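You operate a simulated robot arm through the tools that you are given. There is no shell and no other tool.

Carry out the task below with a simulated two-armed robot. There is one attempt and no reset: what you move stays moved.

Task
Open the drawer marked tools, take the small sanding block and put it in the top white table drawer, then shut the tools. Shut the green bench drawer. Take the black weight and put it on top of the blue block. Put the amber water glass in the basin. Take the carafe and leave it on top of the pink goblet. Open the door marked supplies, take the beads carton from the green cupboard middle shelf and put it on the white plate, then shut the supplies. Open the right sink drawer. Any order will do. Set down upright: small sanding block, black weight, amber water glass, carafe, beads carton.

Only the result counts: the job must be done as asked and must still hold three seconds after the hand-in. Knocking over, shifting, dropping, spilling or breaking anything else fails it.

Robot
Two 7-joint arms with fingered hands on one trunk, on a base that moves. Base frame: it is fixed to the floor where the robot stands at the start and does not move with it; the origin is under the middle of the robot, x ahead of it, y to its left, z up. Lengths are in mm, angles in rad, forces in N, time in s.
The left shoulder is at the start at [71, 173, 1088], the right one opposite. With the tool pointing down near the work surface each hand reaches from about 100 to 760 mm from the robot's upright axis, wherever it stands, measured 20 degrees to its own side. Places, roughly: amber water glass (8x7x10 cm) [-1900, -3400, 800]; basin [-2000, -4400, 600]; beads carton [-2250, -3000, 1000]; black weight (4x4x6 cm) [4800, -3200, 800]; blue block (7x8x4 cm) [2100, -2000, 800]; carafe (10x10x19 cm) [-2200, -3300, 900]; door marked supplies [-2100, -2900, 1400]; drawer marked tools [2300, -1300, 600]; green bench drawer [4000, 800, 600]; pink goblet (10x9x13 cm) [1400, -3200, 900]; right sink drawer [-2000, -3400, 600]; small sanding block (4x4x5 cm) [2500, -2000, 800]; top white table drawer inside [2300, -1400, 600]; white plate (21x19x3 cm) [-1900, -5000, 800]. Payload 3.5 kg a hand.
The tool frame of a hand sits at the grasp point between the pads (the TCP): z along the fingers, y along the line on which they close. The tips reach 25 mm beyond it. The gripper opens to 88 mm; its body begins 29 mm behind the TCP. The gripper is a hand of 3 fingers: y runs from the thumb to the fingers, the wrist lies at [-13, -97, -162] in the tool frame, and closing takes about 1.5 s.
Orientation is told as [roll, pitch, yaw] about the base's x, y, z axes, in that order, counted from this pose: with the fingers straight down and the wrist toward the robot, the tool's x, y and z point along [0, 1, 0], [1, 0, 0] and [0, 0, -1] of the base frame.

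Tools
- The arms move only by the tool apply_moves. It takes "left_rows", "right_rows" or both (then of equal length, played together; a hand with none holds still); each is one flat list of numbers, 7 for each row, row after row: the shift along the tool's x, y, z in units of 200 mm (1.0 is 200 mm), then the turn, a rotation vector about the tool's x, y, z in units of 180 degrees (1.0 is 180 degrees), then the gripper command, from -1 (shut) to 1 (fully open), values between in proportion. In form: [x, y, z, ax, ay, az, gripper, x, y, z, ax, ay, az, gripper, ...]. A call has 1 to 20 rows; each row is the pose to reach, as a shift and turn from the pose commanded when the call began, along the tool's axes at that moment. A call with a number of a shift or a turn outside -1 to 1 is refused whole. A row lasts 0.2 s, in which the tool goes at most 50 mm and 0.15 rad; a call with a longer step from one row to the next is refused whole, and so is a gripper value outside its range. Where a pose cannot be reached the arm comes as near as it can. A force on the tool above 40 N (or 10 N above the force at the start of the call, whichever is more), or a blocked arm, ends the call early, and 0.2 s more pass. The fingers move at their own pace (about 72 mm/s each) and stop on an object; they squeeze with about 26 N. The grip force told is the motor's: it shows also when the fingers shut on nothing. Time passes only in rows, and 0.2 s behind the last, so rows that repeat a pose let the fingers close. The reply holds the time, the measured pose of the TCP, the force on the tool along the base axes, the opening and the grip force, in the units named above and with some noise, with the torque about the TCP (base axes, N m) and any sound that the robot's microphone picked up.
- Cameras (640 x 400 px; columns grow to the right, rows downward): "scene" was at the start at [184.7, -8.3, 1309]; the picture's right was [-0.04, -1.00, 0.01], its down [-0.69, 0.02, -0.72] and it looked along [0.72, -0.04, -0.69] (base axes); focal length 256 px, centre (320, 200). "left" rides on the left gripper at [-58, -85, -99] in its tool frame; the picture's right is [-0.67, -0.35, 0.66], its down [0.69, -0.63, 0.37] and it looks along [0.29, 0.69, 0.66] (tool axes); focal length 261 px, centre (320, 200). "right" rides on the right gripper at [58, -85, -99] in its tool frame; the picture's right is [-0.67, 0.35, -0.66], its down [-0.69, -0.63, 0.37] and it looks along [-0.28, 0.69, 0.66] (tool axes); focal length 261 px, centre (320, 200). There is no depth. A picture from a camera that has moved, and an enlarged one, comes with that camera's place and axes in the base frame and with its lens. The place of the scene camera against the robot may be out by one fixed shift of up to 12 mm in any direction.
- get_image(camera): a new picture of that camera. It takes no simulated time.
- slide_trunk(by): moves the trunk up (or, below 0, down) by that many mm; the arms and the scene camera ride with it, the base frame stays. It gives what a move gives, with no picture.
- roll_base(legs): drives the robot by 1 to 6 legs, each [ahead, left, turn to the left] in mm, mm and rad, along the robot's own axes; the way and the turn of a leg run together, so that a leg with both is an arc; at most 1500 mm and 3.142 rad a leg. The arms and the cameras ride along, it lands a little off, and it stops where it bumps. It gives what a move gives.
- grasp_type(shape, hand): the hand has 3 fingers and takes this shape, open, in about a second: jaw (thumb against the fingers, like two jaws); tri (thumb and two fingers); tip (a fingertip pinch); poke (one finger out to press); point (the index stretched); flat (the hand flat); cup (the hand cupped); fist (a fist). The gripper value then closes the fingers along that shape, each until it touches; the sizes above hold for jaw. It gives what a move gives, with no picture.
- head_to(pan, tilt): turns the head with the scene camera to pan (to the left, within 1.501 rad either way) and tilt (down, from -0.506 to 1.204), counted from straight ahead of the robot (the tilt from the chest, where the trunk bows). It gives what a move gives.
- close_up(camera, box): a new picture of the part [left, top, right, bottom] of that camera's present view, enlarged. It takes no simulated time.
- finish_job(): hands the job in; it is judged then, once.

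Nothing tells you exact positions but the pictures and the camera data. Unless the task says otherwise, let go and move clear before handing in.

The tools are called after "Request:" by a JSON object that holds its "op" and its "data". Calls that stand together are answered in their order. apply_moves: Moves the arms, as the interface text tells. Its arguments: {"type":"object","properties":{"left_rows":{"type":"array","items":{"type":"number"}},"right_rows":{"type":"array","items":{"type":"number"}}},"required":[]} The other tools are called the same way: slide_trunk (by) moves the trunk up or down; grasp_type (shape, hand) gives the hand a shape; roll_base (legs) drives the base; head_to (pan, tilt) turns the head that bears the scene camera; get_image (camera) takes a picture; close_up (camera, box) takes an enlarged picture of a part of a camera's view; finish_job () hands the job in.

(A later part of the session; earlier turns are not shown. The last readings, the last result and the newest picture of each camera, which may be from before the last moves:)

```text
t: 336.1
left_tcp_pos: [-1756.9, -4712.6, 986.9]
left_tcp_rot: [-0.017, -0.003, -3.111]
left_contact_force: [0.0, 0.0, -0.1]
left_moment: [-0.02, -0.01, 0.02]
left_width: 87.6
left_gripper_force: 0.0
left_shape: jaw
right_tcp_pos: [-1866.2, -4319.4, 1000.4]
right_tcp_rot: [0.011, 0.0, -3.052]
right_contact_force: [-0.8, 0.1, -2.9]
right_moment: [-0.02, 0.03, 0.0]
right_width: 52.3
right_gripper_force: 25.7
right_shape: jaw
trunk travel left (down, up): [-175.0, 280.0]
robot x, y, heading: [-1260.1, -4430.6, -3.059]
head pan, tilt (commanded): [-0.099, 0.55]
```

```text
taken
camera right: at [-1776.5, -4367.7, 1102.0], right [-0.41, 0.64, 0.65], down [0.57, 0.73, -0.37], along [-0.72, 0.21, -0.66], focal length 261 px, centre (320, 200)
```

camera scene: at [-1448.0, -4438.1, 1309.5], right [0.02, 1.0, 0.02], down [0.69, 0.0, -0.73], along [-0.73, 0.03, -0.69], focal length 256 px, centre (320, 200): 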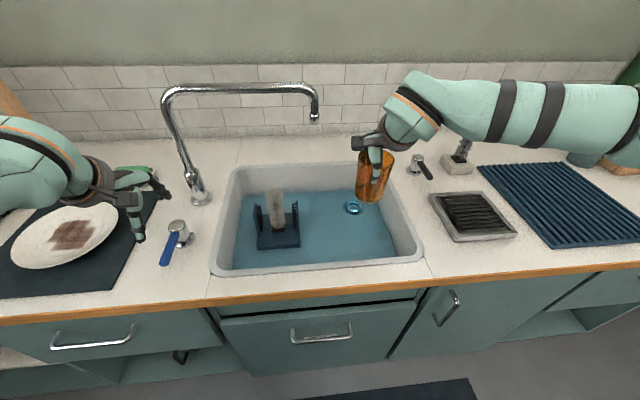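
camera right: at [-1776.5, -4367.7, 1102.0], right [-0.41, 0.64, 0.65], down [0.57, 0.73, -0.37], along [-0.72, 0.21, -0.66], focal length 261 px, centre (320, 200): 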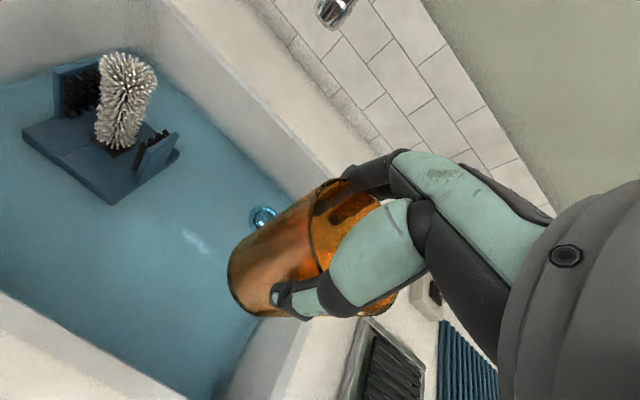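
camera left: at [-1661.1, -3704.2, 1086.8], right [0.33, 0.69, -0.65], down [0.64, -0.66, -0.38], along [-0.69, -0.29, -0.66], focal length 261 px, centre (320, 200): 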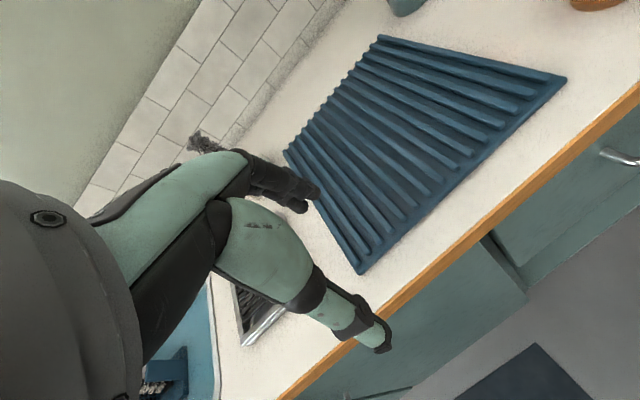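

The free floor at the right of the basin lies under the hand. I move 54 mm forward and lower the glass into the basin.

Request:
{"op": "apply_moves", "data": {"right_rows": [0, 0.1, 0, 0, 0, 0, -1, 0, 0.2, 0.05, 0, 0, 0, -1, 0, 0.27, 0.15, 0, 0, 0, -1, 0, 0.27, 0.3, 0, 0, 0, -1, 0, 0.27, 0.45, 0, 0, 0, -1, 0, 0.27, 0.6, 0, 0, 0, -1, 0, 0.27, 0.75, 0, 0, 0, -1, 0, 0.27, 0.85, 0, 0, 0, -1]}}

Request:
{"op": "get_image", "data": {"camera": "right"}}

Request:
{"op": "get_image", "data": {"camera": "scene"}}

```text
t: 337.9
left_tcp_pos: [-1757.2, -4712.3, 985.9]
left_tcp_rot: [-0.016, -0.003, -3.111]
left_contact_force: [-0.1, -0.2, -0.6]
left_moment: [-0.02, -0.05, -0.01]
left_width: 87.3
left_gripper_force: 0.1
left_shape: jaw
right_tcp_pos: [-1920.4, -4325.7, 832.4]
right_tcp_rot: [0.013, 0.001, -3.054]
right_contact_force: [0.2, 0.3, -1.9]
right_moment: [0.02, -0.04, -0.01]
right_width: 51.7
right_gripper_force: 26.4
right_shape: jaw
trunk travel left (down, up): [-175.0, 280.0]
robot x, y, heading: [-1258.8, -4428.3, -3.063]
head pan, tilt (commanded): [-0.099, 0.55]
```

```text
taken
camera right: at [-1829.8, -4375.0, 931.8], right [-0.41, 0.64, 0.65], down [0.57, 0.73, -0.37], along [-0.72, 0.21, -0.66], focal length 261 px, centre (320, 200)
```

right: 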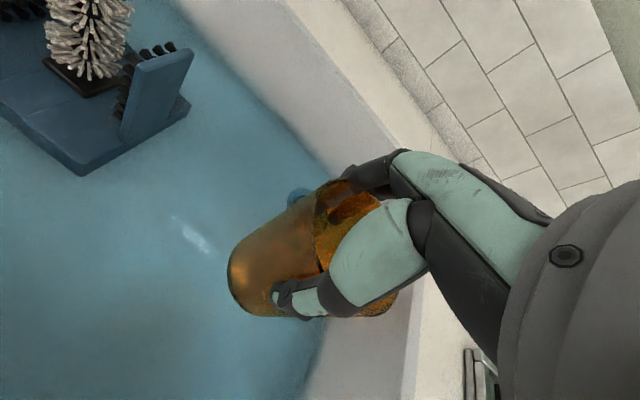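

```text
taken
camera scene: at [-1448.1, -4438.2, 1309.5], right [0.02, 1.0, 0.02], down [0.69, 0.0, -0.73], along [-0.73, 0.03, -0.69], focal length 256 px, centre (320, 200)
```

scene: 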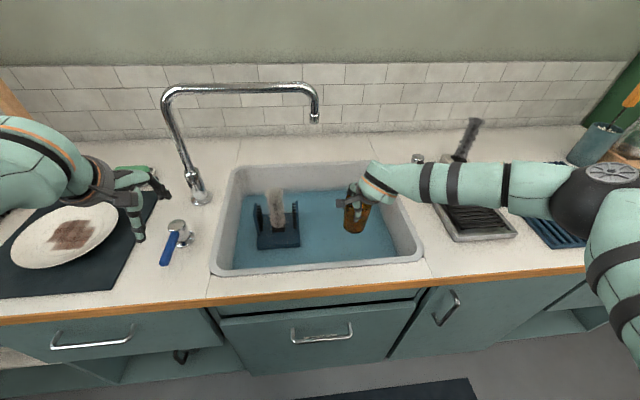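

Clear so far. I keep lowering toward the basin floor.

Request:
{"op": "apply_moves", "data": {"right_rows": [0, 0, 0.08, 0, 0, 0, -1, 0, 0, 0.16, 0, 0, 0, -1, 0, 0, 0.22, 0, 0, 0, -1, 0, 0, 0.26, 0, 0, 0, -1]}}

Request:
{"op": "get_image", "data": {"camera": "right"}}

Request:
{"op": "close_up", "data": {"camera": "scene", "box": [220, 140, 480, 300]}}

```text
t: 338.9
left_tcp_pos: [-1757.4, -4711.3, 985.9]
left_tcp_rot: [-0.018, -0.003, -3.11]
left_contact_force: [0.3, 0.9, -0.3]
left_moment: [0.01, 0.01, -0.01]
left_width: 87.7
left_gripper_force: 0.1
left_shape: jaw
right_tcp_pos: [-1920.3, -4327.2, 779.6]
right_tcp_rot: [0.012, -0.001, -3.051]
right_contact_force: [0.4, -0.4, -2.4]
right_moment: [0.0, -0.02, -0.01]
right_width: 51.8
right_gripper_force: 25.6
right_shape: jaw
trunk travel left (down, up): [-175.0, 280.0]
robot x, y, heading: [-1257.7, -4430.9, -3.061]
head pan, tilt (commanded): [-0.099, 0.55]
```

```text
taken
camera right: at [-1829.7, -4375.6, 879.5], right [-0.41, 0.64, 0.65], down [0.57, 0.74, -0.37], along [-0.72, 0.21, -0.66], focal length 261 px, centre (320, 200)
```

right: 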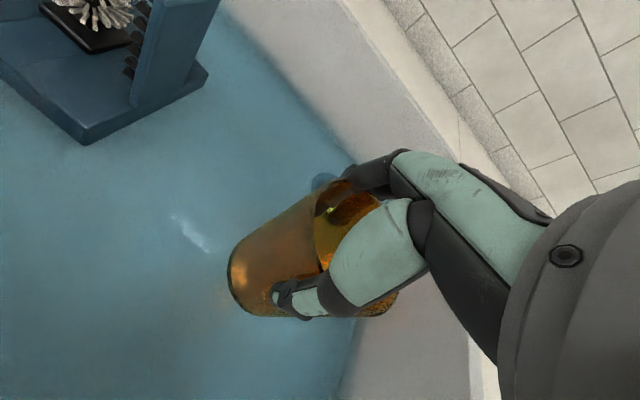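

```text
2.46 times, centred on (350, 220) of scene
camera zoom: at [-1447.9, -4438.2, 1309.5], right [0.02, 1.0, 0.02], down [0.69, 0.0, -0.73], along [-0.73, 0.03, -0.69], focal length 631 px, centre (246, 151)
```

zoom: 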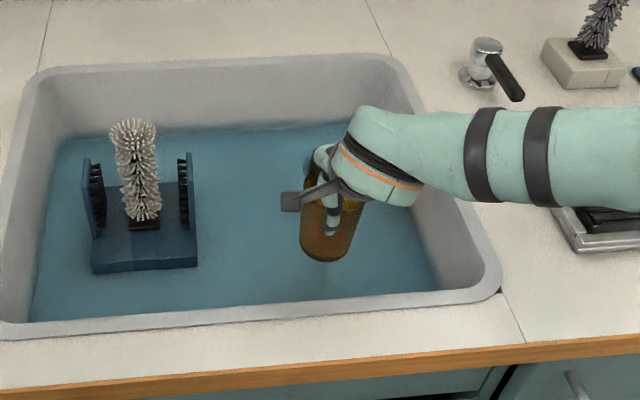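

Request:
{"op": "apply_moves", "data": {"right_rows": [0, 0, 0.04, 0, 0, 0, -1, 0, 0, 0.08, 0, 0, 0, -1, 0, 0, 0.12, 0, 0, 0, -1, 0, 0, 0.15, 0, 0, 0, -1]}}

Request:
{"op": "get_image", "data": {"camera": "right"}}

```text
t: 339.9
left_tcp_pos: [-1757.5, -4712.5, 986.8]
left_tcp_rot: [-0.018, -0.004, -3.11]
left_contact_force: [0.7, -0.4, 0.0]
left_moment: [0.0, 0.0, 0.0]
left_width: 87.6
left_gripper_force: 0.0
left_shape: jaw
right_tcp_pos: [-1920.4, -4327.1, 750.3]
right_tcp_rot: [0.011, 0.001, -3.052]
right_contact_force: [0.6, 0.4, -2.4]
right_moment: [-0.03, 0.0, -0.05]
right_width: 51.9
right_gripper_force: 26.1
right_shape: jaw
trunk travel left (down, up): [-175.0, 280.0]
robot x, y, heading: [-1259.8, -4428.4, -3.056]
head pan, tilt (commanded): [-0.099, 0.55]
```

```text
taken
camera right: at [-1830.0, -4375.4, 850.0], right [-0.41, 0.64, 0.65], down [0.57, 0.73, -0.37], along [-0.72, 0.21, -0.66], focal length 261 px, centre (320, 200)
```

right: 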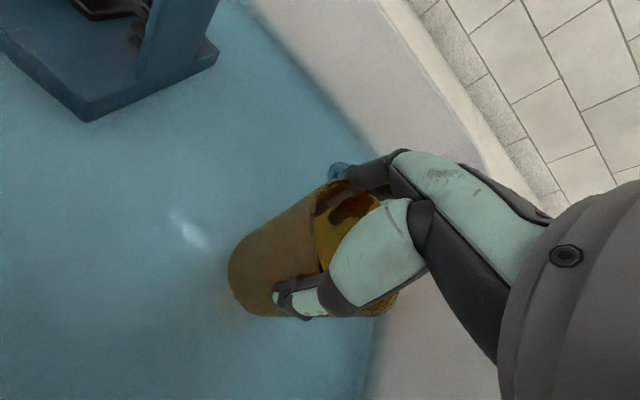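

Request:
{"op": "apply_moves", "data": {"right_rows": [0, 0, 0.02, 0, 0, 0, -1, 0, 0, 0.04, 0, 0, 0, -1, 0, 0, 0.06, 0, 0, 0, -1]}}

Request:
{"op": "apply_moves", "data": {"right_rows": [0, 0, 0.02, 0, 0, 0, -1, 0, 0, 0.04, 0, 0, 0, -1]}}

```text
t: 340.7
left_tcp_pos: [-1757.3, -4712.5, 986.1]
left_tcp_rot: [-0.017, -0.003, -3.111]
left_contact_force: [-0.5, 0.0, -0.6]
left_moment: [-0.05, 0.01, 0.04]
left_width: 87.8
left_gripper_force: 0.0
left_shape: jaw
right_tcp_pos: [-1921.1, -4325.8, 738.2]
right_tcp_rot: [0.01, 0.0, -3.052]
right_contact_force: [-0.3, 0.8, -1.6]
right_moment: [-0.05, -0.01, 0.02]
right_width: 52.0
right_gripper_force: 25.9
right_shape: jaw
trunk travel left (down, up): [-175.0, 280.0]
robot x, y, heading: [-1257.7, -4426.3, -3.062]
head pan, tilt (commanded): [-0.099, 0.55]
```

```text
t: 341.3
left_tcp_pos: [-1757.8, -4712.6, 987.0]
left_tcp_rot: [-0.016, -0.004, -3.108]
left_contact_force: [-0.4, -0.1, -0.2]
left_moment: [0.0, 0.04, 0.01]
left_width: 87.6
left_gripper_force: 0.1
left_shape: jaw
right_tcp_pos: [-1920.5, -4327.2, 730.7]
right_tcp_rot: [0.011, 0.0, -3.052]
right_contact_force: [-0.1, -0.1, -1.7]
right_moment: [-0.02, 0.01, -0.02]
right_width: 51.8
right_gripper_force: 25.7
right_shape: jaw
trunk travel left (down, up): [-175.0, 280.0]
robot x, y, heading: [-1255.8, -4425.2, -3.059]
head pan, tilt (commanded): [-0.099, 0.55]
```

Request:
{"op": "close_up", "data": {"camera": "scene", "box": [280, 160, 440, 280]}}

Request:
{"op": "apply_moves", "data": {"right_rows": [0, 0, 0.02, 0, 0, 0, -1, 0, 0, 0.04, 0, 0, 0, -1, 0, 0, 0.06, 0, 0, 0, -1]}}

Request:
{"op": "get_image", "data": {"camera": "right"}}

```text
3.33 times, centred on (360, 220) of scene
camera zoom: at [-1447.7, -4438.2, 1309.6], right [0.02, 1.0, 0.02], down [0.69, 0.0, -0.73], along [-0.73, 0.03, -0.69], focal length 854 px, centre (187, 133)
```

zoom: 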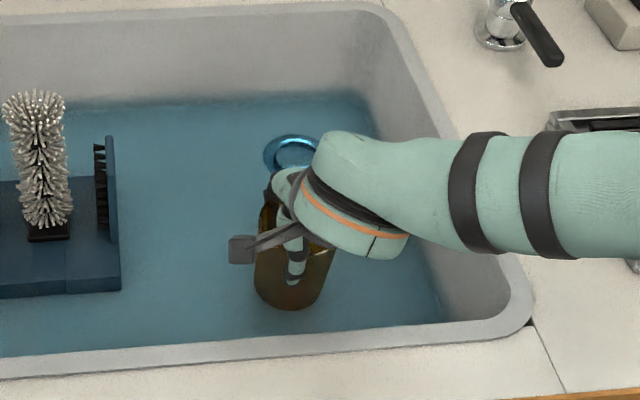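

```text
t: 342.1
left_tcp_pos: [-1753.1, -4714.2, 990.2]
left_tcp_rot: [-0.018, -0.011, -3.111]
left_contact_force: [-0.2, 0.2, 0.3]
left_moment: [0.0, 0.02, 0.01]
left_width: 87.5
left_gripper_force: 0.1
left_shape: jaw
right_tcp_pos: [-1920.0, -4328.6, 724.4]
right_tcp_rot: [0.012, -0.012, -3.053]
right_contact_force: [-2.9, -0.1, 33.2]
right_moment: [0.07, 0.14, -0.11]
right_width: 51.7
right_gripper_force: 25.6
right_shape: jaw
trunk travel left (down, up): [-175.0, 280.0]
robot x, y, heading: [-1253.7, -4430.9, -3.059]
head pan, tilt (commanded): [-0.099, 0.55]
```

```text
taken
camera right: at [-1827.9, -4376.9, 824.0], right [-0.4, 0.64, 0.65], down [0.56, 0.73, -0.38], along [-0.72, 0.21, -0.66], focal length 261 px, centre (320, 200)
```

right: 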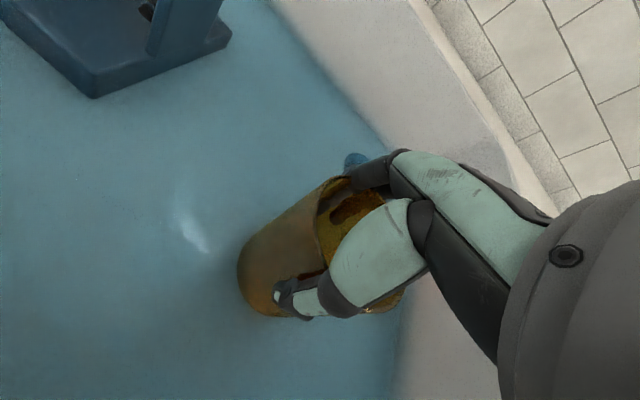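

The glass has reached the basin floor. I ease off and check the force.

Request:
{"op": "apply_moves", "data": {"right_rows": [0, 0, -0.015, 0, 0, 0, -1, 0, 0, -0.026, 0, 0, 0, -1]}}

```text
t: 342.7
left_tcp_pos: [-1755.9, -4714.4, 985.9]
left_tcp_rot: [-0.02, -0.007, -3.11]
left_contact_force: [0.3, 0.5, -0.2]
left_moment: [-0.02, -0.01, -0.02]
left_width: 87.7
left_gripper_force: 0.0
left_shape: jaw
right_tcp_pos: [-1917.2, -4329.1, 724.7]
right_tcp_rot: [0.01, -0.005, -3.053]
right_contact_force: [-6.3, -2.4, 24.3]
right_moment: [0.06, 0.26, -0.03]
right_width: 51.8
right_gripper_force: 26.0
right_shape: jaw
trunk travel left (down, up): [-175.0, 280.0]
robot x, y, heading: [-1255.9, -4425.2, -3.055]
head pan, tilt (commanded): [-0.099, 0.55]
```

Request:
{"op": "apply_moves", "data": {"right_rows": [0, 0, -0.01, 0, 0, 0, -1, 0, 0, -0.018, 0, 0, 0, -1]}}

```text
t: 343.3
left_tcp_pos: [-1757.2, -4713.8, 986.7]
left_tcp_rot: [-0.019, -0.006, -3.109]
left_contact_force: [0.1, -0.3, -0.1]
left_moment: [-0.01, 0.01, -0.01]
left_width: 87.7
left_gripper_force: 0.0
left_shape: jaw
right_tcp_pos: [-1917.0, -4328.6, 726.6]
right_tcp_rot: [0.009, 0.003, -3.052]
right_contact_force: [-2.1, -2.9, 8.5]
right_moment: [0.05, 0.08, 0.03]
right_width: 51.6
right_gripper_force: 26.0
right_shape: jaw
trunk travel left (down, up): [-175.0, 280.0]
robot x, y, heading: [-1256.0, -4425.1, -3.057]
head pan, tilt (commanded): [-0.099, 0.55]
```

Request:
{"op": "apply_moves", "data": {"right_rows": [0, 0, -0.008, 0, 0, 0, 0.1, 0, 0, -0.008, 0, 0, 0, 0.3, 0, 0, -0.008, 0, 0, 0, 0.6, 0, 0, -0.008, 0, 0, 0, 1, 0, 0, -0.008, 0, 0, 0, 1, 0, 0, -0.008, 0, 0, 0, 1]}}

Request:
{"op": "get_image", "data": {"camera": "right"}}

Request:
{"op": "close_up", "data": {"camera": "scene", "box": [280, 160, 440, 280]}}

```text
t: 344.7
left_tcp_pos: [-1757.2, -4713.3, 986.3]
left_tcp_rot: [-0.016, -0.006, -3.111]
left_contact_force: [-0.3, 0.0, -0.9]
left_moment: [-0.02, -0.03, -0.02]
left_width: 87.9
left_gripper_force: 0.1
left_shape: jaw
right_tcp_pos: [-1919.3, -4328.4, 728.4]
right_tcp_rot: [0.012, 0.001, -3.051]
right_contact_force: [0.4, 0.1, -0.1]
right_moment: [-0.01, 0.0, 0.03]
right_width: 87.8
right_gripper_force: 0.0
right_shape: jaw
trunk travel left (down, up): [-175.0, 280.0]
robot x, y, heading: [-1256.7, -4428.1, -3.061]
head pan, tilt (commanded): [-0.099, 0.55]
```

```text
taken
camera right: at [-1829.5, -4376.2, 829.0], right [-0.41, 0.64, 0.65], down [0.57, 0.73, -0.37], along [-0.72, 0.21, -0.66], focal length 261 px, centre (320, 200)
```

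right: 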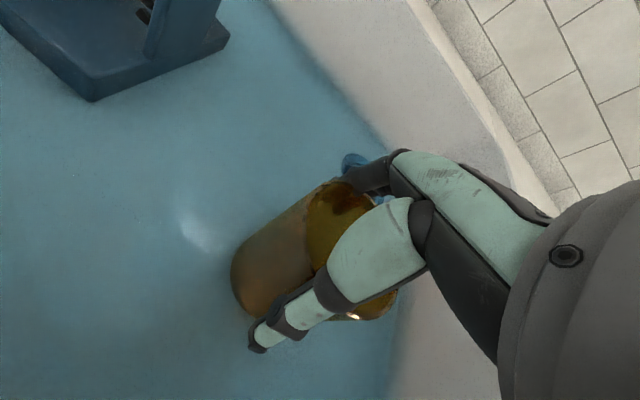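

```text
3.33 times, centred on (360, 220) of scene
camera zoom: at [-1447.4, -4438.2, 1309.6], right [0.02, 1.0, 0.02], down [0.69, 0.0, -0.73], along [-0.73, 0.03, -0.69], focal length 854 px, centre (187, 133)
```

zoom: 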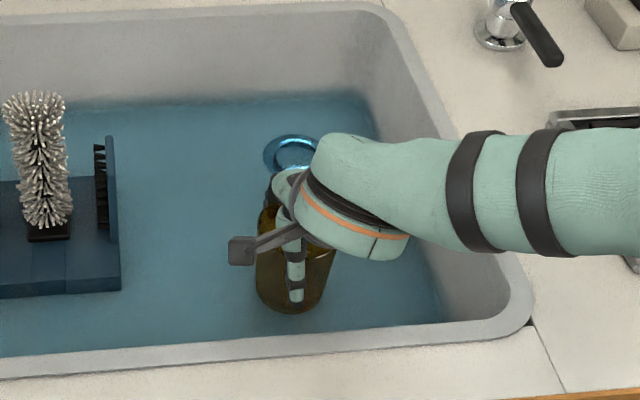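

The glass stands in the basin. I lift the hand straight up and away.

Request:
{"op": "apply_moves", "data": {"right_rows": [0, 0, -0.06, 0, 0, 0, 1, 0, 0, -0.14, 0, 0, 0, 1, 0, 0, -0.25, 0, 0, 0, 1, 0, 0, -0.4, 0, 0, 0, 1, 0, 0, -0.6, 0, 0, 0, 1, 0, 0, -0.8, 0, 0, 0, 1, 0, 0, -1.0, 0, 0, 0, 1]}}

Request:
{"op": "apply_moves", "data": {"right_rows": [0, 0, -0.15, 0, 0, 0, 1, 0, 0, -0.3, 0, 0, 0, 1, 0, -0.15, -0.4, 0, 0, 0, 1, 0, -0.3, -0.4, 0, 0, 0, 1]}}

Request:
{"op": "get_image", "data": {"camera": "scene"}}

Request:
{"op": "get_image", "data": {"camera": "left"}}

```text
t: 346.3
left_tcp_pos: [-1757.4, -4713.5, 986.4]
left_tcp_rot: [-0.017, -0.004, -3.11]
left_contact_force: [0.7, 0.5, 0.5]
left_moment: [-0.01, 0.0, -0.01]
left_width: 87.7
left_gripper_force: 0.1
left_shape: jaw
right_tcp_pos: [-1919.6, -4324.4, 928.7]
right_tcp_rot: [0.01, 0.001, -3.049]
right_contact_force: [-0.2, -0.3, 0.5]
right_moment: [0.02, -0.04, -0.01]
right_width: 87.8
right_gripper_force: 0.1
right_shape: jaw
trunk travel left (down, up): [-175.0, 280.0]
robot x, y, heading: [-1257.1, -4430.4, -3.057]
head pan, tilt (commanded): [-0.099, 0.55]
```

```text
t: 347.3
left_tcp_pos: [-1757.0, -4713.0, 986.7]
left_tcp_rot: [-0.017, -0.005, -3.112]
left_contact_force: [0.6, 0.1, -0.1]
left_moment: [0.0, -0.03, -0.02]
left_width: 87.5
left_gripper_force: 0.1
left_shape: jaw
right_tcp_pos: [-1858.3, -4317.5, 1008.7]
right_tcp_rot: [0.013, 0.0, -3.053]
right_contact_force: [0.2, 0.6, -0.6]
right_moment: [0.01, 0.01, -0.04]
right_width: 87.7
right_gripper_force: 0.0
right_shape: jaw
trunk travel left (down, up): [-175.0, 280.0]
robot x, y, heading: [-1254.5, -4425.0, -3.062]
head pan, tilt (commanded): [-0.099, 0.55]
```

```text
taken
camera scene: at [-1446.7, -4437.9, 1309.7], right [0.02, 1.0, 0.02], down [0.69, 0.0, -0.73], along [-0.73, 0.03, -0.69], focal length 256 px, centre (320, 200)
```

scene: 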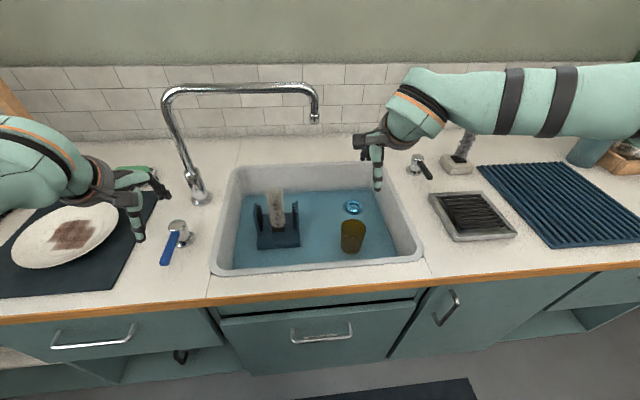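

```text
taken
camera left: at [-1672.8, -4654.8, 1086.1], right [0.32, 0.69, -0.65], down [0.65, -0.66, -0.38], along [-0.69, -0.3, -0.66], focal length 261 px, centre (320, 200)
```

left: 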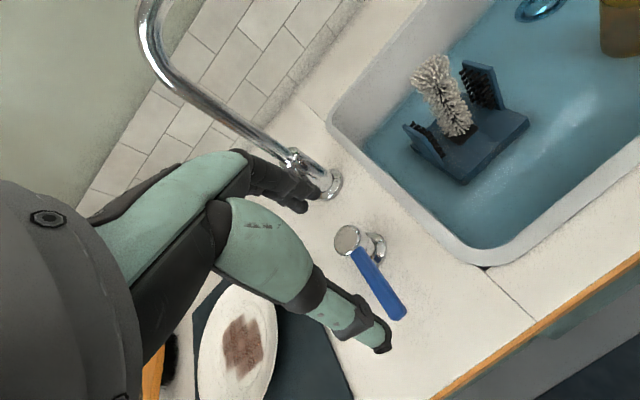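

The amber glass is standing in the basin. Now I go to the green cupboard.

Request:
{"op": "roll_base", "data": {"legs": [[-250, 0, 0], [0, -1330, 0]]}}

Request:
{"op": "head_to", "data": {"pan": 0.0, "tilt": 0.1}}

Request:
{"op": "get_image", "data": {"camera": "scene"}}

```text
t: 355.4
left_tcp_pos: [-1620.6, -3350.0, 987.0]
left_tcp_rot: [-0.018, -0.006, -3.115]
left_contact_force: [0.5, 0.3, 0.5]
left_moment: [-0.04, 0.01, 0.0]
left_width: 87.8
left_gripper_force: 0.0
left_shape: jaw
right_tcp_pos: [-1722.1, -2954.9, 1006.5]
right_tcp_rot: [0.013, 0.001, -3.055]
right_contact_force: [0.1, 0.7, -0.5]
right_moment: [-0.03, 0.02, 0.0]
right_width: 87.7
right_gripper_force: 0.1
right_shape: jaw
trunk travel left (down, up): [-175.0, 280.0]
robot x, y, heading: [-1118.4, -3064.7, -3.061]
head pan, tilt (commanded): [-0.099, 0.55]
```

```text
t: 356.4
left_tcp_pos: [-1619.4, -3348.9, 985.9]
left_tcp_rot: [-0.017, -0.006, -3.116]
left_contact_force: [0.3, -0.1, -0.6]
left_moment: [0.0, 0.01, 0.03]
left_width: 87.6
left_gripper_force: 0.1
left_shape: jaw
right_tcp_pos: [-1721.4, -2955.7, 1007.6]
right_tcp_rot: [0.013, 0.0, -3.054]
right_contact_force: [-0.1, -0.5, -0.4]
right_moment: [-0.01, -0.04, 0.0]
right_width: 87.9
right_gripper_force: 0.1
right_shape: jaw
trunk travel left (down, up): [-175.0, 280.0]
robot x, y, heading: [-1120.7, -3065.6, -3.059]
head pan, tilt (commanded): [0.0, 0.099]
```

```text
taken
camera scene: at [-1319.2, -3085.4, 1349.8], right [-0.08, 1.0, 0.0], down [0.3, 0.02, -0.95], along [-0.95, -0.08, -0.3], focal length 256 px, centre (320, 200)
```

scene: 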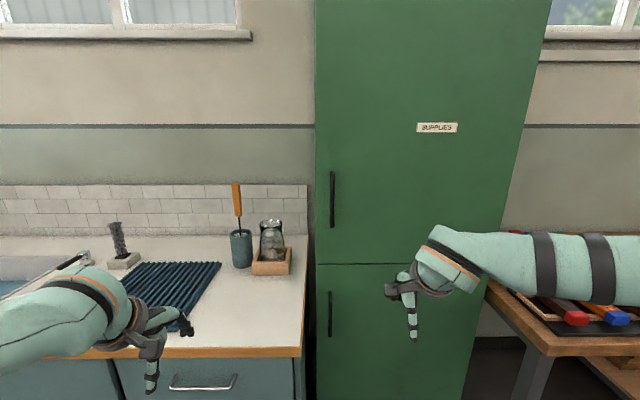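

The SUPPLIES door has a vertical handle on its left, hinge on the right. I turn the right hand to point forward with its jaws horizontal, first by yawing it.

Request:
{"op": "apply_moves", "data": {"right_rows": [0.06, 0, 0, 0, 0, -0.045, 1, 0.12, 0, 0, 0, 0, -0.09, 1, 0.18, 0, 0, 0, 0, -0.135, 1, 0.24, 0, 0, 0, 0, -0.18, 1, 0.3, 0, 0, 0, 0, -0.225, 1, 0.37, 0, 0, 0, 0, -0.27, 1, 0.42, 0, 0, 0, 0, -0.315, 1, 0.42, 0, 0, 0, 0, -0.36, 1, 0.42, 0, 0, 0, 0, -0.405, 1, 0.42, 0, 0, 0, 0, -0.45, 1, 0.42, 0, 0, 0, 0, -0.495, 1]}}

Request:
{"op": "get_image", "data": {"camera": "scene"}}

```text
t: 358.8
left_tcp_pos: [-1619.9, -3350.0, 986.9]
left_tcp_rot: [-0.018, -0.005, -3.115]
left_contact_force: [0.7, 0.0, 0.5]
left_moment: [-0.03, -0.01, -0.01]
left_width: 87.6
left_gripper_force: 0.1
left_shape: jaw
right_tcp_pos: [-1716.7, -3011.9, 1008.6]
right_tcp_rot: [0.007, -0.006, -2.394]
right_contact_force: [0.4, -0.3, 0.3]
right_moment: [0.02, 0.01, 0.01]
right_width: 88.0
right_gripper_force: 0.1
right_shape: jaw
right hand out of reach, approached as far as the arm can: row 5, 6, 7, 8, 9, 10, 11
trunk travel left (down, up): [-175.0, 280.0]
robot x, y, heading: [-1119.7, -3067.1, -3.061]
head pan, tilt (commanded): [0.0, 0.099]
```

```text
taken
camera scene: at [-1319.2, -3085.4, 1349.8], right [-0.08, 1.0, 0.0], down [0.3, 0.02, -0.95], along [-0.95, -0.08, -0.3], focal length 256 px, centre (320, 200)
```

scene: 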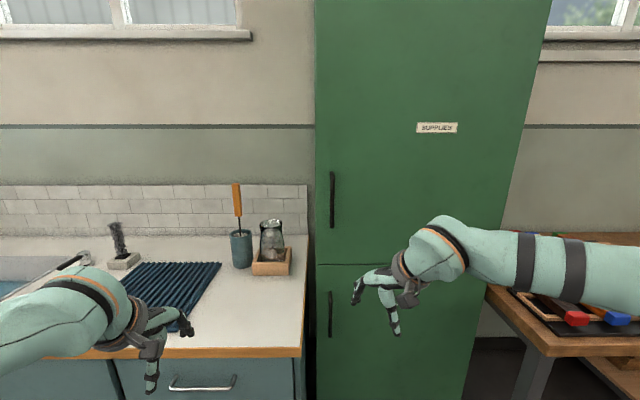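

The yaw stops short at a joint limit. I try turning straight to the target orientation (fingers forward, jaws horizontal) by the shortest rotation.

Request:
{"op": "apply_moves", "data": {"right_rows": [0, 0, 0, -0.0187, -0.0385, -0.0187, 1, 0, 0, 0, -0.0374, -0.0771, -0.0374, 1, 0, 0, 0, -0.0561, -0.1156, -0.0561, 1, 0, 0, 0, -0.0748, -0.1542, -0.0748, 1, 0, 0, 0, -0.0935, -0.1927, -0.0935, 1, 0, 0, 0, -0.1122, -0.2313, -0.1122, 1, 0, 0, 0, -0.131, -0.2698, -0.131, 1, 0, 0, 0, -0.1497, -0.3084, -0.1497, 1, 0, 0, 0, -0.1684, -0.347, -0.1684, 1, 0, 0, 0, -0.1871, -0.3855, -0.1871, 1, 0, 0, 0, -0.2058, -0.424, -0.2058, 1, 0, 0, 0, -0.2245, -0.4626, -0.2245, 1, 0, 0, 0, -0.2245, -0.4626, -0.2245, 1, 0, 0, 0, -0.2245, -0.4626, -0.2245, 1]}}

Request:
{"op": "get_image", "data": {"camera": "scene"}}

```text
t: 361.8
left_tcp_pos: [-1620.6, -3347.5, 988.2]
left_tcp_rot: [-0.015, -0.003, -3.114]
left_contact_force: [-0.3, 0.8, -0.3]
left_moment: [-0.02, 0.02, 0.01]
left_width: 87.8
left_gripper_force: 0.1
left_shape: jaw
right_tcp_pos: [-1788.2, -2972.0, 1180.8]
right_tcp_rot: [-1.456, 0.004, -1.455]
right_contact_force: [-1.0, 0.4, 0.2]
right_moment: [0.02, 0.02, 0.01]
right_width: 87.9
right_gripper_force: 0.2
right_shape: jaw
right hand out of reach, approached as far as the arm can: row 7, 8, 9, 10, 11, 12, 13, 14
trunk travel left (down, up): [-175.0, 280.0]
robot x, y, heading: [-1119.9, -3062.2, -3.063]
head pan, tilt (commanded): [0.0, 0.099]
```

```text
taken
camera scene: at [-1319.5, -3082.2, 1349.7], right [-0.08, 1.0, 0.0], down [0.3, 0.02, -0.95], along [-0.95, -0.08, -0.3], focal length 256 px, centre (320, 200)
```

scene: 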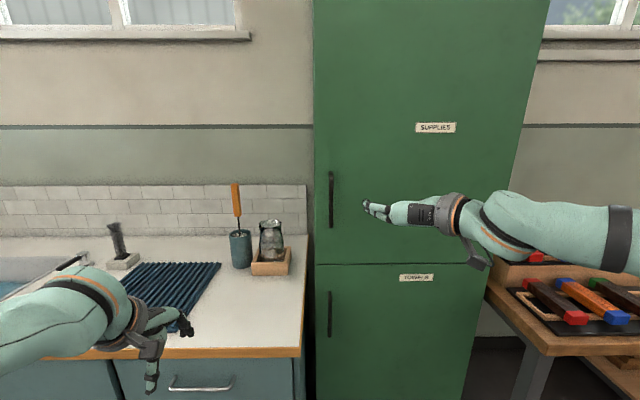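

The hand now points forward with its jaws horizontal, 70 mm too high. I level it and lower it to the handle's height.

Request:
{"op": "apply_moves", "data": {"right_rows": [0.09, 0, 0, 0.003, -0.009, 0, 1, 0.18, 0, 0, 0.006, -0.018, 0, 1, 0.27, 0, 0, 0.009, -0.027, 0, 1, 0.355, 0, -0.02, 0.0118, -0.0364, 0, 1, 0.355, 0, -0.02, 0.0118, -0.0364, 0, 1]}}

Request:
{"op": "get_image", "data": {"camera": "right"}}

Request:
{"op": "close_up", "data": {"camera": "scene", "box": [290, 110, 480, 290]}}

```text
t: 362.9
left_tcp_pos: [-1620.0, -3349.5, 986.5]
left_tcp_rot: [-0.019, -0.005, -3.112]
left_contact_force: [1.0, 0.1, -0.2]
left_moment: [0.01, 0.01, 0.0]
left_width: 87.6
left_gripper_force: 0.1
left_shape: jaw
right_tcp_pos: [-1801.9, -2965.3, 1189.8]
right_tcp_rot: [-1.479, 0.011, -1.466]
right_contact_force: [0.0, -0.4, -0.1]
right_moment: [0.01, 0.0, 0.01]
right_width: 87.9
right_gripper_force: 0.1
right_shape: jaw
right hand out of reach, approached as far as the arm can: row 1, 2, 3, 4, 5
trunk travel left (down, up): [-175.0, 280.0]
robot x, y, heading: [-1118.9, -3065.5, -3.066]
head pan, tilt (commanded): [0.0, 0.099]
```

```text
taken
camera right: at [-1705.4, -2869.6, 1142.3], right [0.63, -0.29, 0.72], down [-0.49, 0.57, 0.66], along [-0.61, -0.77, 0.22], focal length 261 px, centre (320, 200)
```

right: 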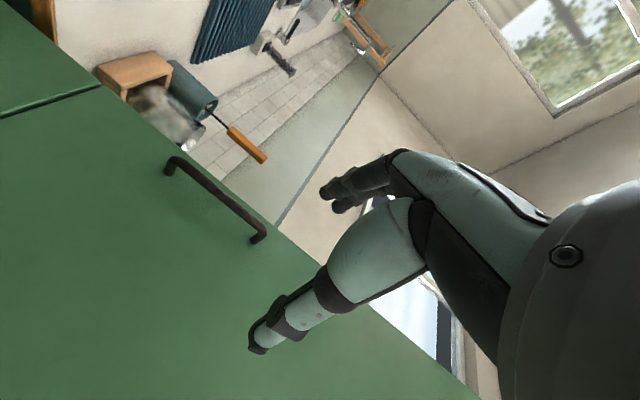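

```text
2.22 times, centred on (385, 200) of scene
camera zoom: at [-1319.2, -3085.4, 1349.8], right [-0.08, 1.0, 0.0], down [0.3, 0.02, -0.95], along [-0.95, -0.08, -0.3], focal length 570 px, centre (176, 200)
```

zoom: 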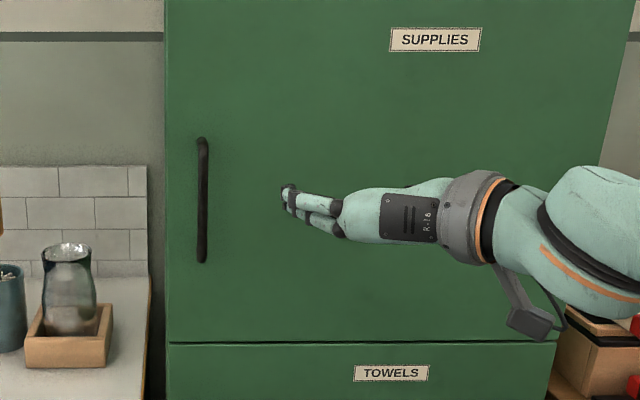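

The handle is at about (-2018,-3107), z 1046–1208. I lower the trunk 60 mm to meet its middle and drive to line the hand up.

Request:
{"op": "slide_trunk", "data": {"by": -60}}

Request:
{"op": "roll_base", "data": {"legs": [[0, 125, 0], [110, 0, 0]]}}

Request:
{"op": "get_image", "data": {"camera": "right"}}

Request:
{"op": "get_image", "data": {"camera": "scene"}}

```text
t: 363.9
left_tcp_pos: [-1619.6, -3348.7, 927.0]
left_tcp_rot: [-0.019, -0.006, -3.114]
left_contact_force: [-0.2, 0.4, -0.3]
left_moment: [0.01, 0.01, 0.04]
left_width: 87.4
left_gripper_force: 0.1
left_shape: jaw
right_tcp_pos: [-1799.1, -2965.8, 1129.4]
right_tcp_rot: [-1.483, 0.007, -1.464]
right_contact_force: [0.0, 0.3, -0.3]
right_moment: [0.04, -0.02, 0.02]
right_width: 88.0
right_gripper_force: 0.0
right_shape: jaw
trunk travel left (down, up): [-115.0, 340.0]
robot x, y, heading: [-1122.0, -3062.7, -3.063]
head pan, tilt (commanded): [0.0, 0.099]
```

```text
t: 366.0
left_tcp_pos: [-1721.3, -3484.7, 926.8]
left_tcp_rot: [-0.018, -0.005, -3.114]
left_contact_force: [-0.2, -0.5, 0.2]
left_moment: [0.0, -0.01, 0.03]
left_width: 87.5
left_gripper_force: 0.1
left_shape: jaw
right_tcp_pos: [-1901.9, -3101.0, 1127.6]
right_tcp_rot: [-1.48, 0.008, -1.465]
right_contact_force: [0.9, 0.1, -0.2]
right_moment: [0.02, 0.03, -0.01]
right_width: 87.6
right_gripper_force: 0.0
right_shape: jaw
trunk travel left (down, up): [-115.0, 340.0]
robot x, y, heading: [-1218.2, -3199.7, -3.06]
head pan, tilt (commanded): [0.0, 0.099]
```

```text
taken
camera right: at [-1806.5, -3004.7, 1080.4], right [0.63, -0.29, 0.72], down [-0.49, 0.57, 0.66], along [-0.61, -0.77, 0.22], focal length 261 px, centre (320, 200)
```

right: 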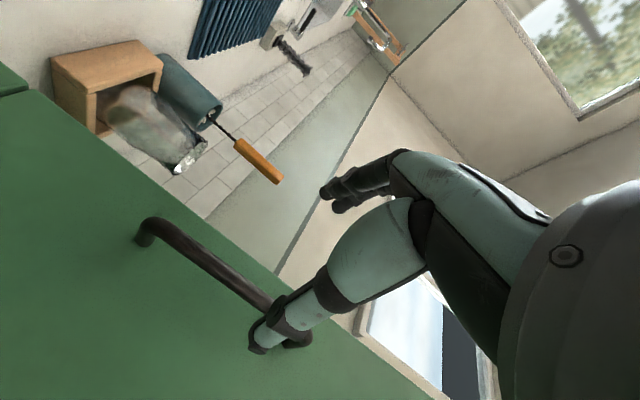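

```text
taken
camera scene: at [-1470.7, -3224.7, 1264.8], right [-0.08, 1.0, 0.0], down [0.39, 0.03, -0.92], along [-0.92, -0.07, -0.39], focal length 256 px, centre (320, 200)
```

scene: 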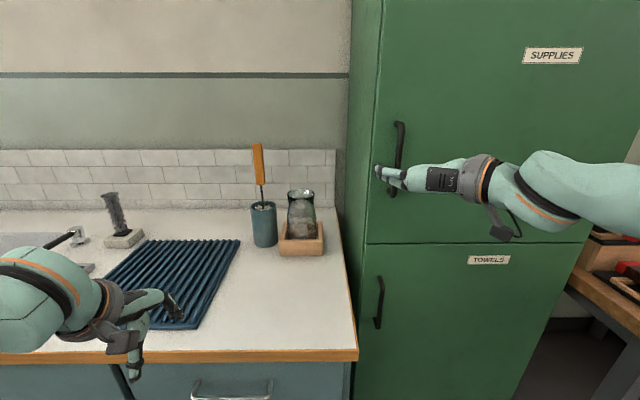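

The bar is in line between thumb and fingers. I drive forward so that the hand encloses it.

Request:
{"op": "roll_base", "data": {"legs": [[105, 0, 0]]}}

Request:
{"op": "get_image", "data": {"camera": "right"}}

Request:
{"op": "close_up", "data": {"camera": "scene", "box": [320, 80, 520, 240]}}

```text
t: 367.2
left_tcp_pos: [-1824.6, -3493.8, 925.9]
left_tcp_rot: [-0.016, -0.002, -3.114]
left_contact_force: [-0.3, 0.1, -0.8]
left_moment: [0.02, -0.02, 0.03]
left_width: 87.9
left_gripper_force: 0.1
left_shape: jaw
right_tcp_pos: [-2006.8, -3109.7, 1127.4]
right_tcp_rot: [-1.48, 0.008, -1.463]
right_contact_force: [-0.9, 0.4, 1.3]
right_moment: [0.01, 0.02, 0.02]
right_width: 87.9
right_gripper_force: 0.0
right_shape: jaw
trunk travel left (down, up): [-115.0, 340.0]
robot x, y, heading: [-1324.3, -3210.2, -3.066]
head pan, tilt (commanded): [0.0, 0.099]
```

```text
taken
camera right: at [-1911.2, -3013.3, 1079.9], right [0.63, -0.29, 0.72], down [-0.49, 0.57, 0.66], along [-0.61, -0.77, 0.22], focal length 261 px, centre (320, 200)
```

right: 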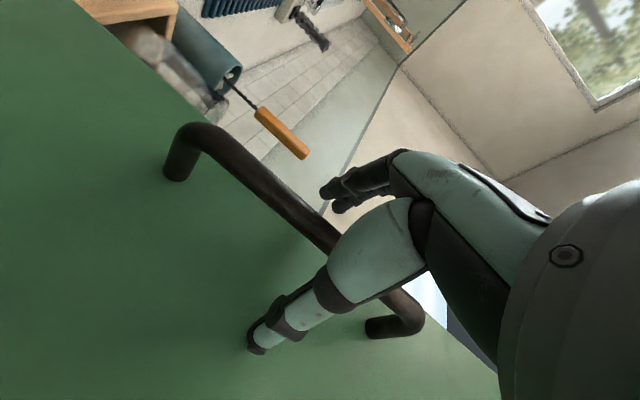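

```text
2.50 times, centred on (420, 160) of scene
camera zoom: at [-1575.3, -3233.3, 1264.6], right [-0.08, 1.0, 0.0], down [0.39, 0.03, -0.92], along [-0.92, -0.07, -0.39], focal length 641 px, centre (70, 300)
```

zoom: 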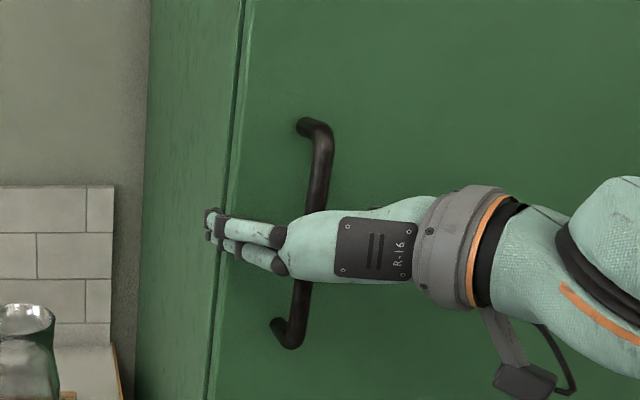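

The bar is exactly at the grasp point. I close the hand on it.

Request:
{"op": "apply_moves", "data": {"right_rows": [0, 0, 0, 0, 0, 0, 0, 0, 0, 0, 0, 0, 0, -1, 0, 0, 0, 0, 0, 0, -1, 0, 0, 0, 0, 0, 0, -1, 0, 0, 0, 0, 0, 0, -1, 0, 0, 0, 0, 0, 0, -1, 0, 0, 0, 0, 0, 0, -1, 0, 0, 0, 0, 0, 0, -1]}}

Request:
{"op": "get_image", "data": {"camera": "right"}}

```text
t: 369.0
left_tcp_pos: [-1823.9, -3491.8, 927.5]
left_tcp_rot: [-0.016, -0.004, -3.112]
left_contact_force: [0.1, -0.3, -0.1]
left_moment: [-0.02, 0.03, 0.02]
left_width: 87.8
left_gripper_force: 0.1
left_shape: jaw
right_tcp_pos: [-2007.0, -3108.7, 1126.7]
right_tcp_rot: [-1.479, 0.007, -1.466]
right_contact_force: [-1.2, 6.8, -2.0]
right_moment: [-0.04, 0.02, 0.06]
right_width: 0.0
right_gripper_force: 26.3
right_shape: jaw
trunk travel left (down, up): [-115.0, 340.0]
robot x, y, heading: [-1321.6, -3206.3, -3.063]
head pan, tilt (commanded): [0.0, 0.099]
```

```text
taken
camera right: at [-1910.9, -3011.6, 1079.7], right [0.63, -0.29, 0.72], down [-0.49, 0.58, 0.65], along [-0.61, -0.76, 0.22], focal length 261 px, centre (320, 200)
```

right: 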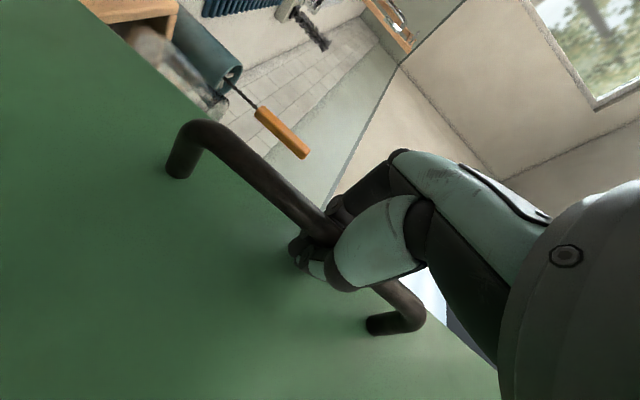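

Hooked. I pull the door open by backing the base along a slight arc to the right.

Request:
{"op": "roll_base", "data": {"legs": [[-90, -10, 0], [-85, -32, 0]]}}

Request:
{"op": "get_image", "data": {"camera": "scene"}}

Request:
{"op": "get_image", "data": {"camera": "right"}}

```text
t: 370.8
left_tcp_pos: [-1651.8, -3435.0, 927.6]
left_tcp_rot: [-0.014, -0.003, -3.111]
left_contact_force: [0.5, -0.1, 0.1]
left_moment: [-0.01, 0.01, 0.01]
left_width: 87.5
left_gripper_force: 0.0
left_shape: jaw
right_tcp_pos: [-1835.6, -3048.8, 1126.5]
right_tcp_rot: [-1.479, 0.003, -1.467]
right_contact_force: [-8.3, 17.0, -3.9]
right_moment: [-0.05, 0.03, 0.29]
right_width: 0.0
right_gripper_force: 25.0
right_shape: jaw
trunk travel left (down, up): [-115.0, 340.0]
robot x, y, heading: [-1149.2, -3157.7, -3.064]
head pan, tilt (commanded): [0.0, 0.099]
```

```text
taken
camera scene: at [-1404.0, -3173.1, 1264.5], right [-0.08, 1.0, 0.0], down [0.39, 0.03, -0.92], along [-0.92, -0.07, -0.39], focal length 256 px, centre (320, 200)
```

scene: 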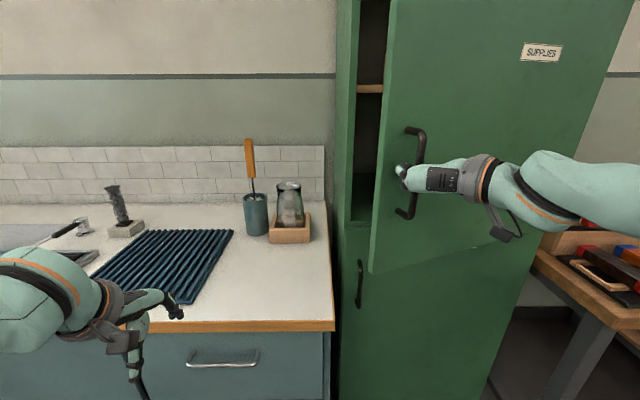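

```text
taken
camera right: at [-1739.8, -2953.4, 1078.7], right [0.63, -0.29, 0.73], down [-0.49, 0.58, 0.65], along [-0.61, -0.76, 0.22], focal length 261 px, centre (320, 200)
```

right: 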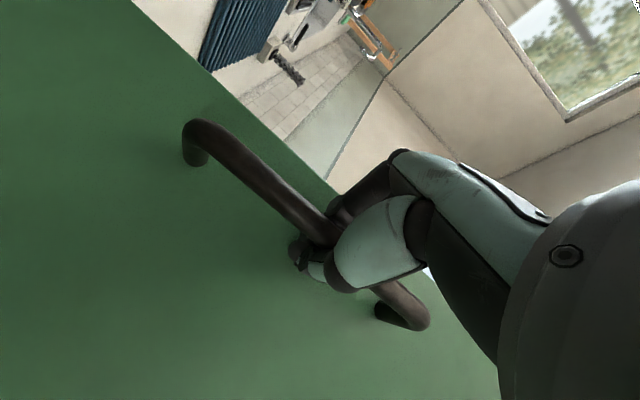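

The door is about 20° open. I continue the arc.

Request:
{"op": "roll_base", "data": {"legs": [[-75, -40, 0], [-72, -52, 0]]}}

Request:
{"op": "get_image", "data": {"camera": "scene"}}

Request:
{"op": "get_image", "data": {"camera": "right"}}

```text
t: 372.9
left_tcp_pos: [-1516.9, -3331.6, 925.1]
left_tcp_rot: [-0.016, -0.004, -3.116]
left_contact_force: [-0.5, 0.5, 0.2]
left_moment: [-0.01, -0.02, 0.01]
left_width: 87.8
left_gripper_force: 0.0
left_shape: jaw
right_tcp_pos: [-1701.8, -2940.8, 1125.7]
right_tcp_rot: [-1.479, 0.004, -1.482]
right_contact_force: [-15.2, 13.5, -2.3]
right_moment: [-0.06, 0.03, 0.32]
right_width: 0.2
right_gripper_force: 25.8
right_shape: jaw
trunk travel left (down, up): [-115.0, 340.0]
robot x, y, heading: [-1015.7, -3049.7, -3.064]
head pan, tilt (commanded): [0.0, 0.099]
stopped in leg 2: the force on the tool passed its limit at 41 N (the readings are from after the stop); the commanded pose is now the measured one
```

```text
taken
camera scene: at [-1268.0, -3071.4, 1263.9], right [-0.08, 1.0, 0.0], down [0.39, 0.03, -0.92], along [-0.92, -0.07, -0.39], focal length 256 px, centre (320, 200)
```

scene: 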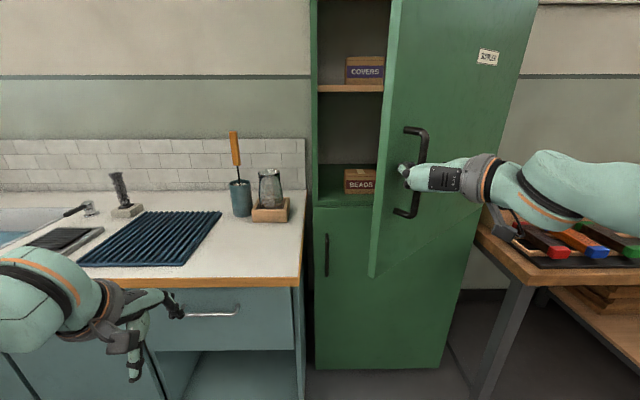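

```text
taken
camera right: at [-1604.9, -2847.0, 1078.3], right [0.62, -0.3, 0.73], down [-0.48, 0.59, 0.65], along [-0.62, -0.75, 0.22], focal length 261 px, centre (320, 200)
```

right: 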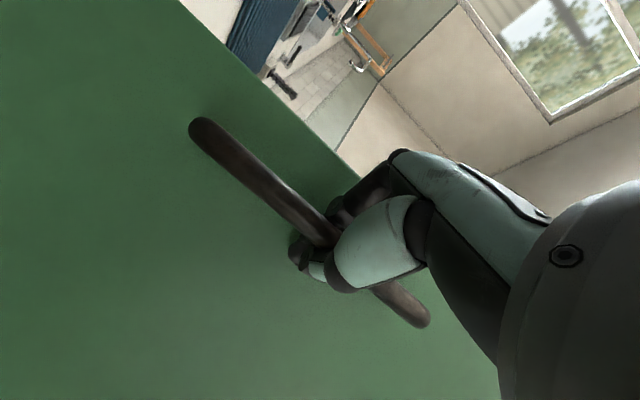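

The door is about 40° open and the BEADS carton is visible on the shelf just inside. I zoom in on it.

Request:
{"op": "close_up", "data": {"camera": "scene", "box": [300, 30, 420, 230]}}

```text
2.00 times, centred on (360, 130) of scene
camera zoom: at [-1268.0, -3071.4, 1263.9], right [-0.08, 1.0, 0.0], down [0.39, 0.03, -0.92], along [-0.92, -0.07, -0.39], focal length 513 px, centre (240, 340)
```

zoom: 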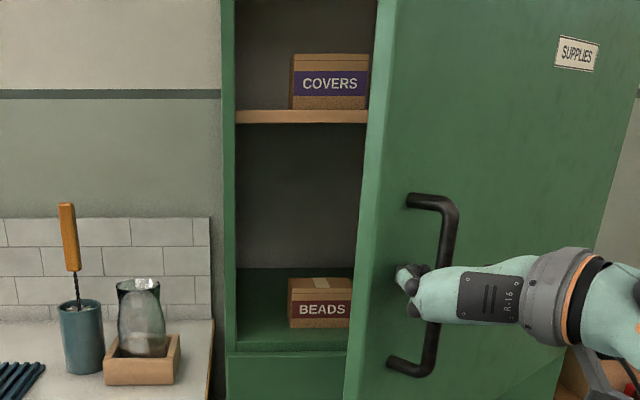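

Carton: about 125 wide and 75 tall, on the shelf at z≈920. I swing the door wider by moving the robot on an arc about the hinge with the hand still on the handle.

Request:
{"op": "roll_base", "data": {"legs": [[-52, -101, 0.1], [-52, -101, 0.1], [-52, -101, 0.1]]}}

Request:
{"op": "get_image", "data": {"camera": "scene"}}

Request:
{"op": "get_image", "data": {"camera": "right"}}

```text
t: 375.8
left_tcp_pos: [-1327.8, -3137.5, 926.4]
left_tcp_rot: [-0.016, -0.001, -2.815]
left_contact_force: [-0.3, -0.6, -0.1]
left_moment: [-0.04, 0.02, -0.02]
left_width: 87.5
left_gripper_force: 0.0
left_shape: jaw
right_tcp_pos: [-1617.4, -2819.4, 1127.6]
right_tcp_rot: [-1.48, 0.006, -1.175]
right_contact_force: [-12.3, 5.9, -5.0]
right_moment: [-0.1, -0.02, 0.18]
right_width: 0.0
right_gripper_force: 25.7
right_shape: jaw
trunk travel left (down, up): [-115.0, 340.0]
robot x, y, heading: [-930.1, -2720.1, -2.765]
head pan, tilt (commanded): [0.0, 0.099]
```

```text
taken
camera scene: at [-1168.1, -2814.0, 1264.1], right [-0.37, 0.93, 0.0], down [0.37, 0.14, -0.92], along [-0.85, -0.34, -0.39], focal length 256 px, centre (320, 200)
```

scene: 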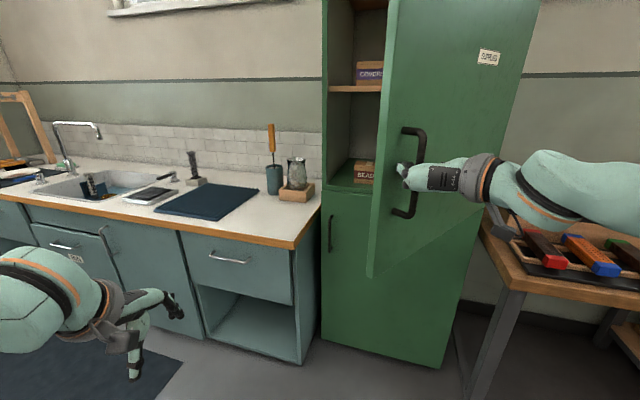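

```text
taken
camera right: at [-1553.6, -2701.5, 1079.2], right [0.68, -0.1, 0.72], down [-0.64, 0.41, 0.65], along [-0.36, -0.91, 0.22], focal length 261 px, centre (320, 200)
```

right: 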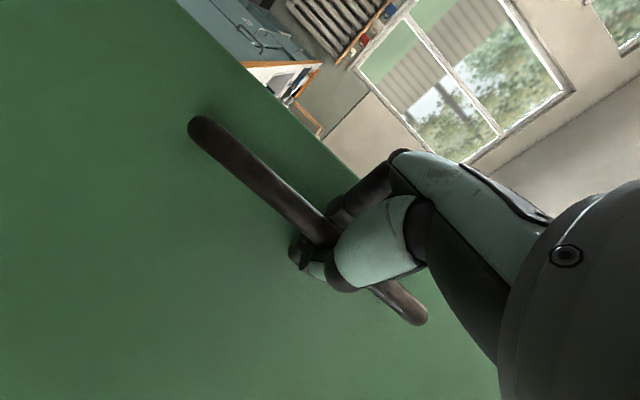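

It works well; the door is near 57°. I continue the arc.

Request:
{"op": "roll_base", "data": {"legs": [[-53, -101, 0.1], [-53, -101, 0.1], [-53, -101, 0.1], [-53, -101, 0.1]]}}

Request:
{"op": "get_image", "data": {"camera": "scene"}}

Request:
{"op": "get_image", "data": {"camera": "right"}}

```text
t: 379.4
left_tcp_pos: [-1173.5, -2808.6, 925.6]
left_tcp_rot: [-0.016, -0.005, -2.412]
left_contact_force: [-0.2, 0.3, 0.2]
left_moment: [-0.04, 0.0, 0.01]
left_width: 87.6
left_gripper_force: 0.1
left_shape: jaw
right_tcp_pos: [-1564.0, -2630.3, 1128.4]
right_tcp_rot: [-1.482, 0.006, -0.773]
right_contact_force: [-6.4, 0.8, -2.0]
right_moment: [-0.07, -0.01, 0.08]
right_width: 0.0
right_gripper_force: 25.5
right_shape: jaw
trunk travel left (down, up): [-115.0, 340.0]
robot x, y, heading: [-973.6, -2266.6, -2.365]
head pan, tilt (commanded): [0.0, 0.099]
```

```text
taken
camera scene: at [-1155.2, -2447.9, 1264.5], right [-0.7, 0.71, 0.0], down [0.28, 0.28, -0.92], along [-0.65, -0.65, -0.39], focal length 256 px, centre (320, 200)
```

scene: 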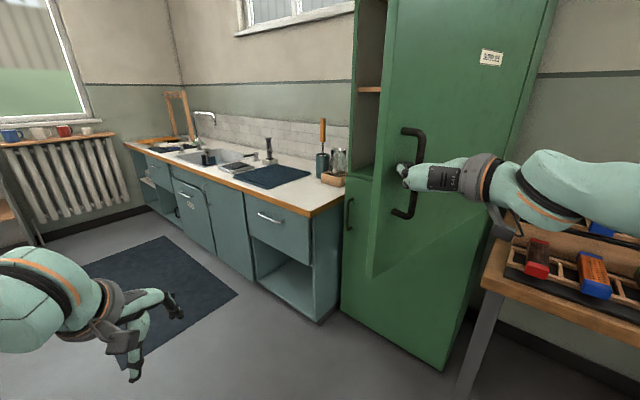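

```text
taken
camera right: at [-1552.3, -2496.1, 1080.2], right [0.67, 0.18, 0.72], down [-0.75, 0.13, 0.65], along [0.02, -0.97, 0.22], focal length 261 px, centre (320, 200)
```

right: 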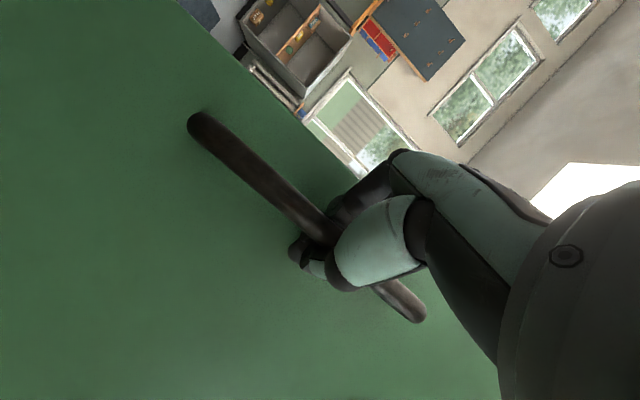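

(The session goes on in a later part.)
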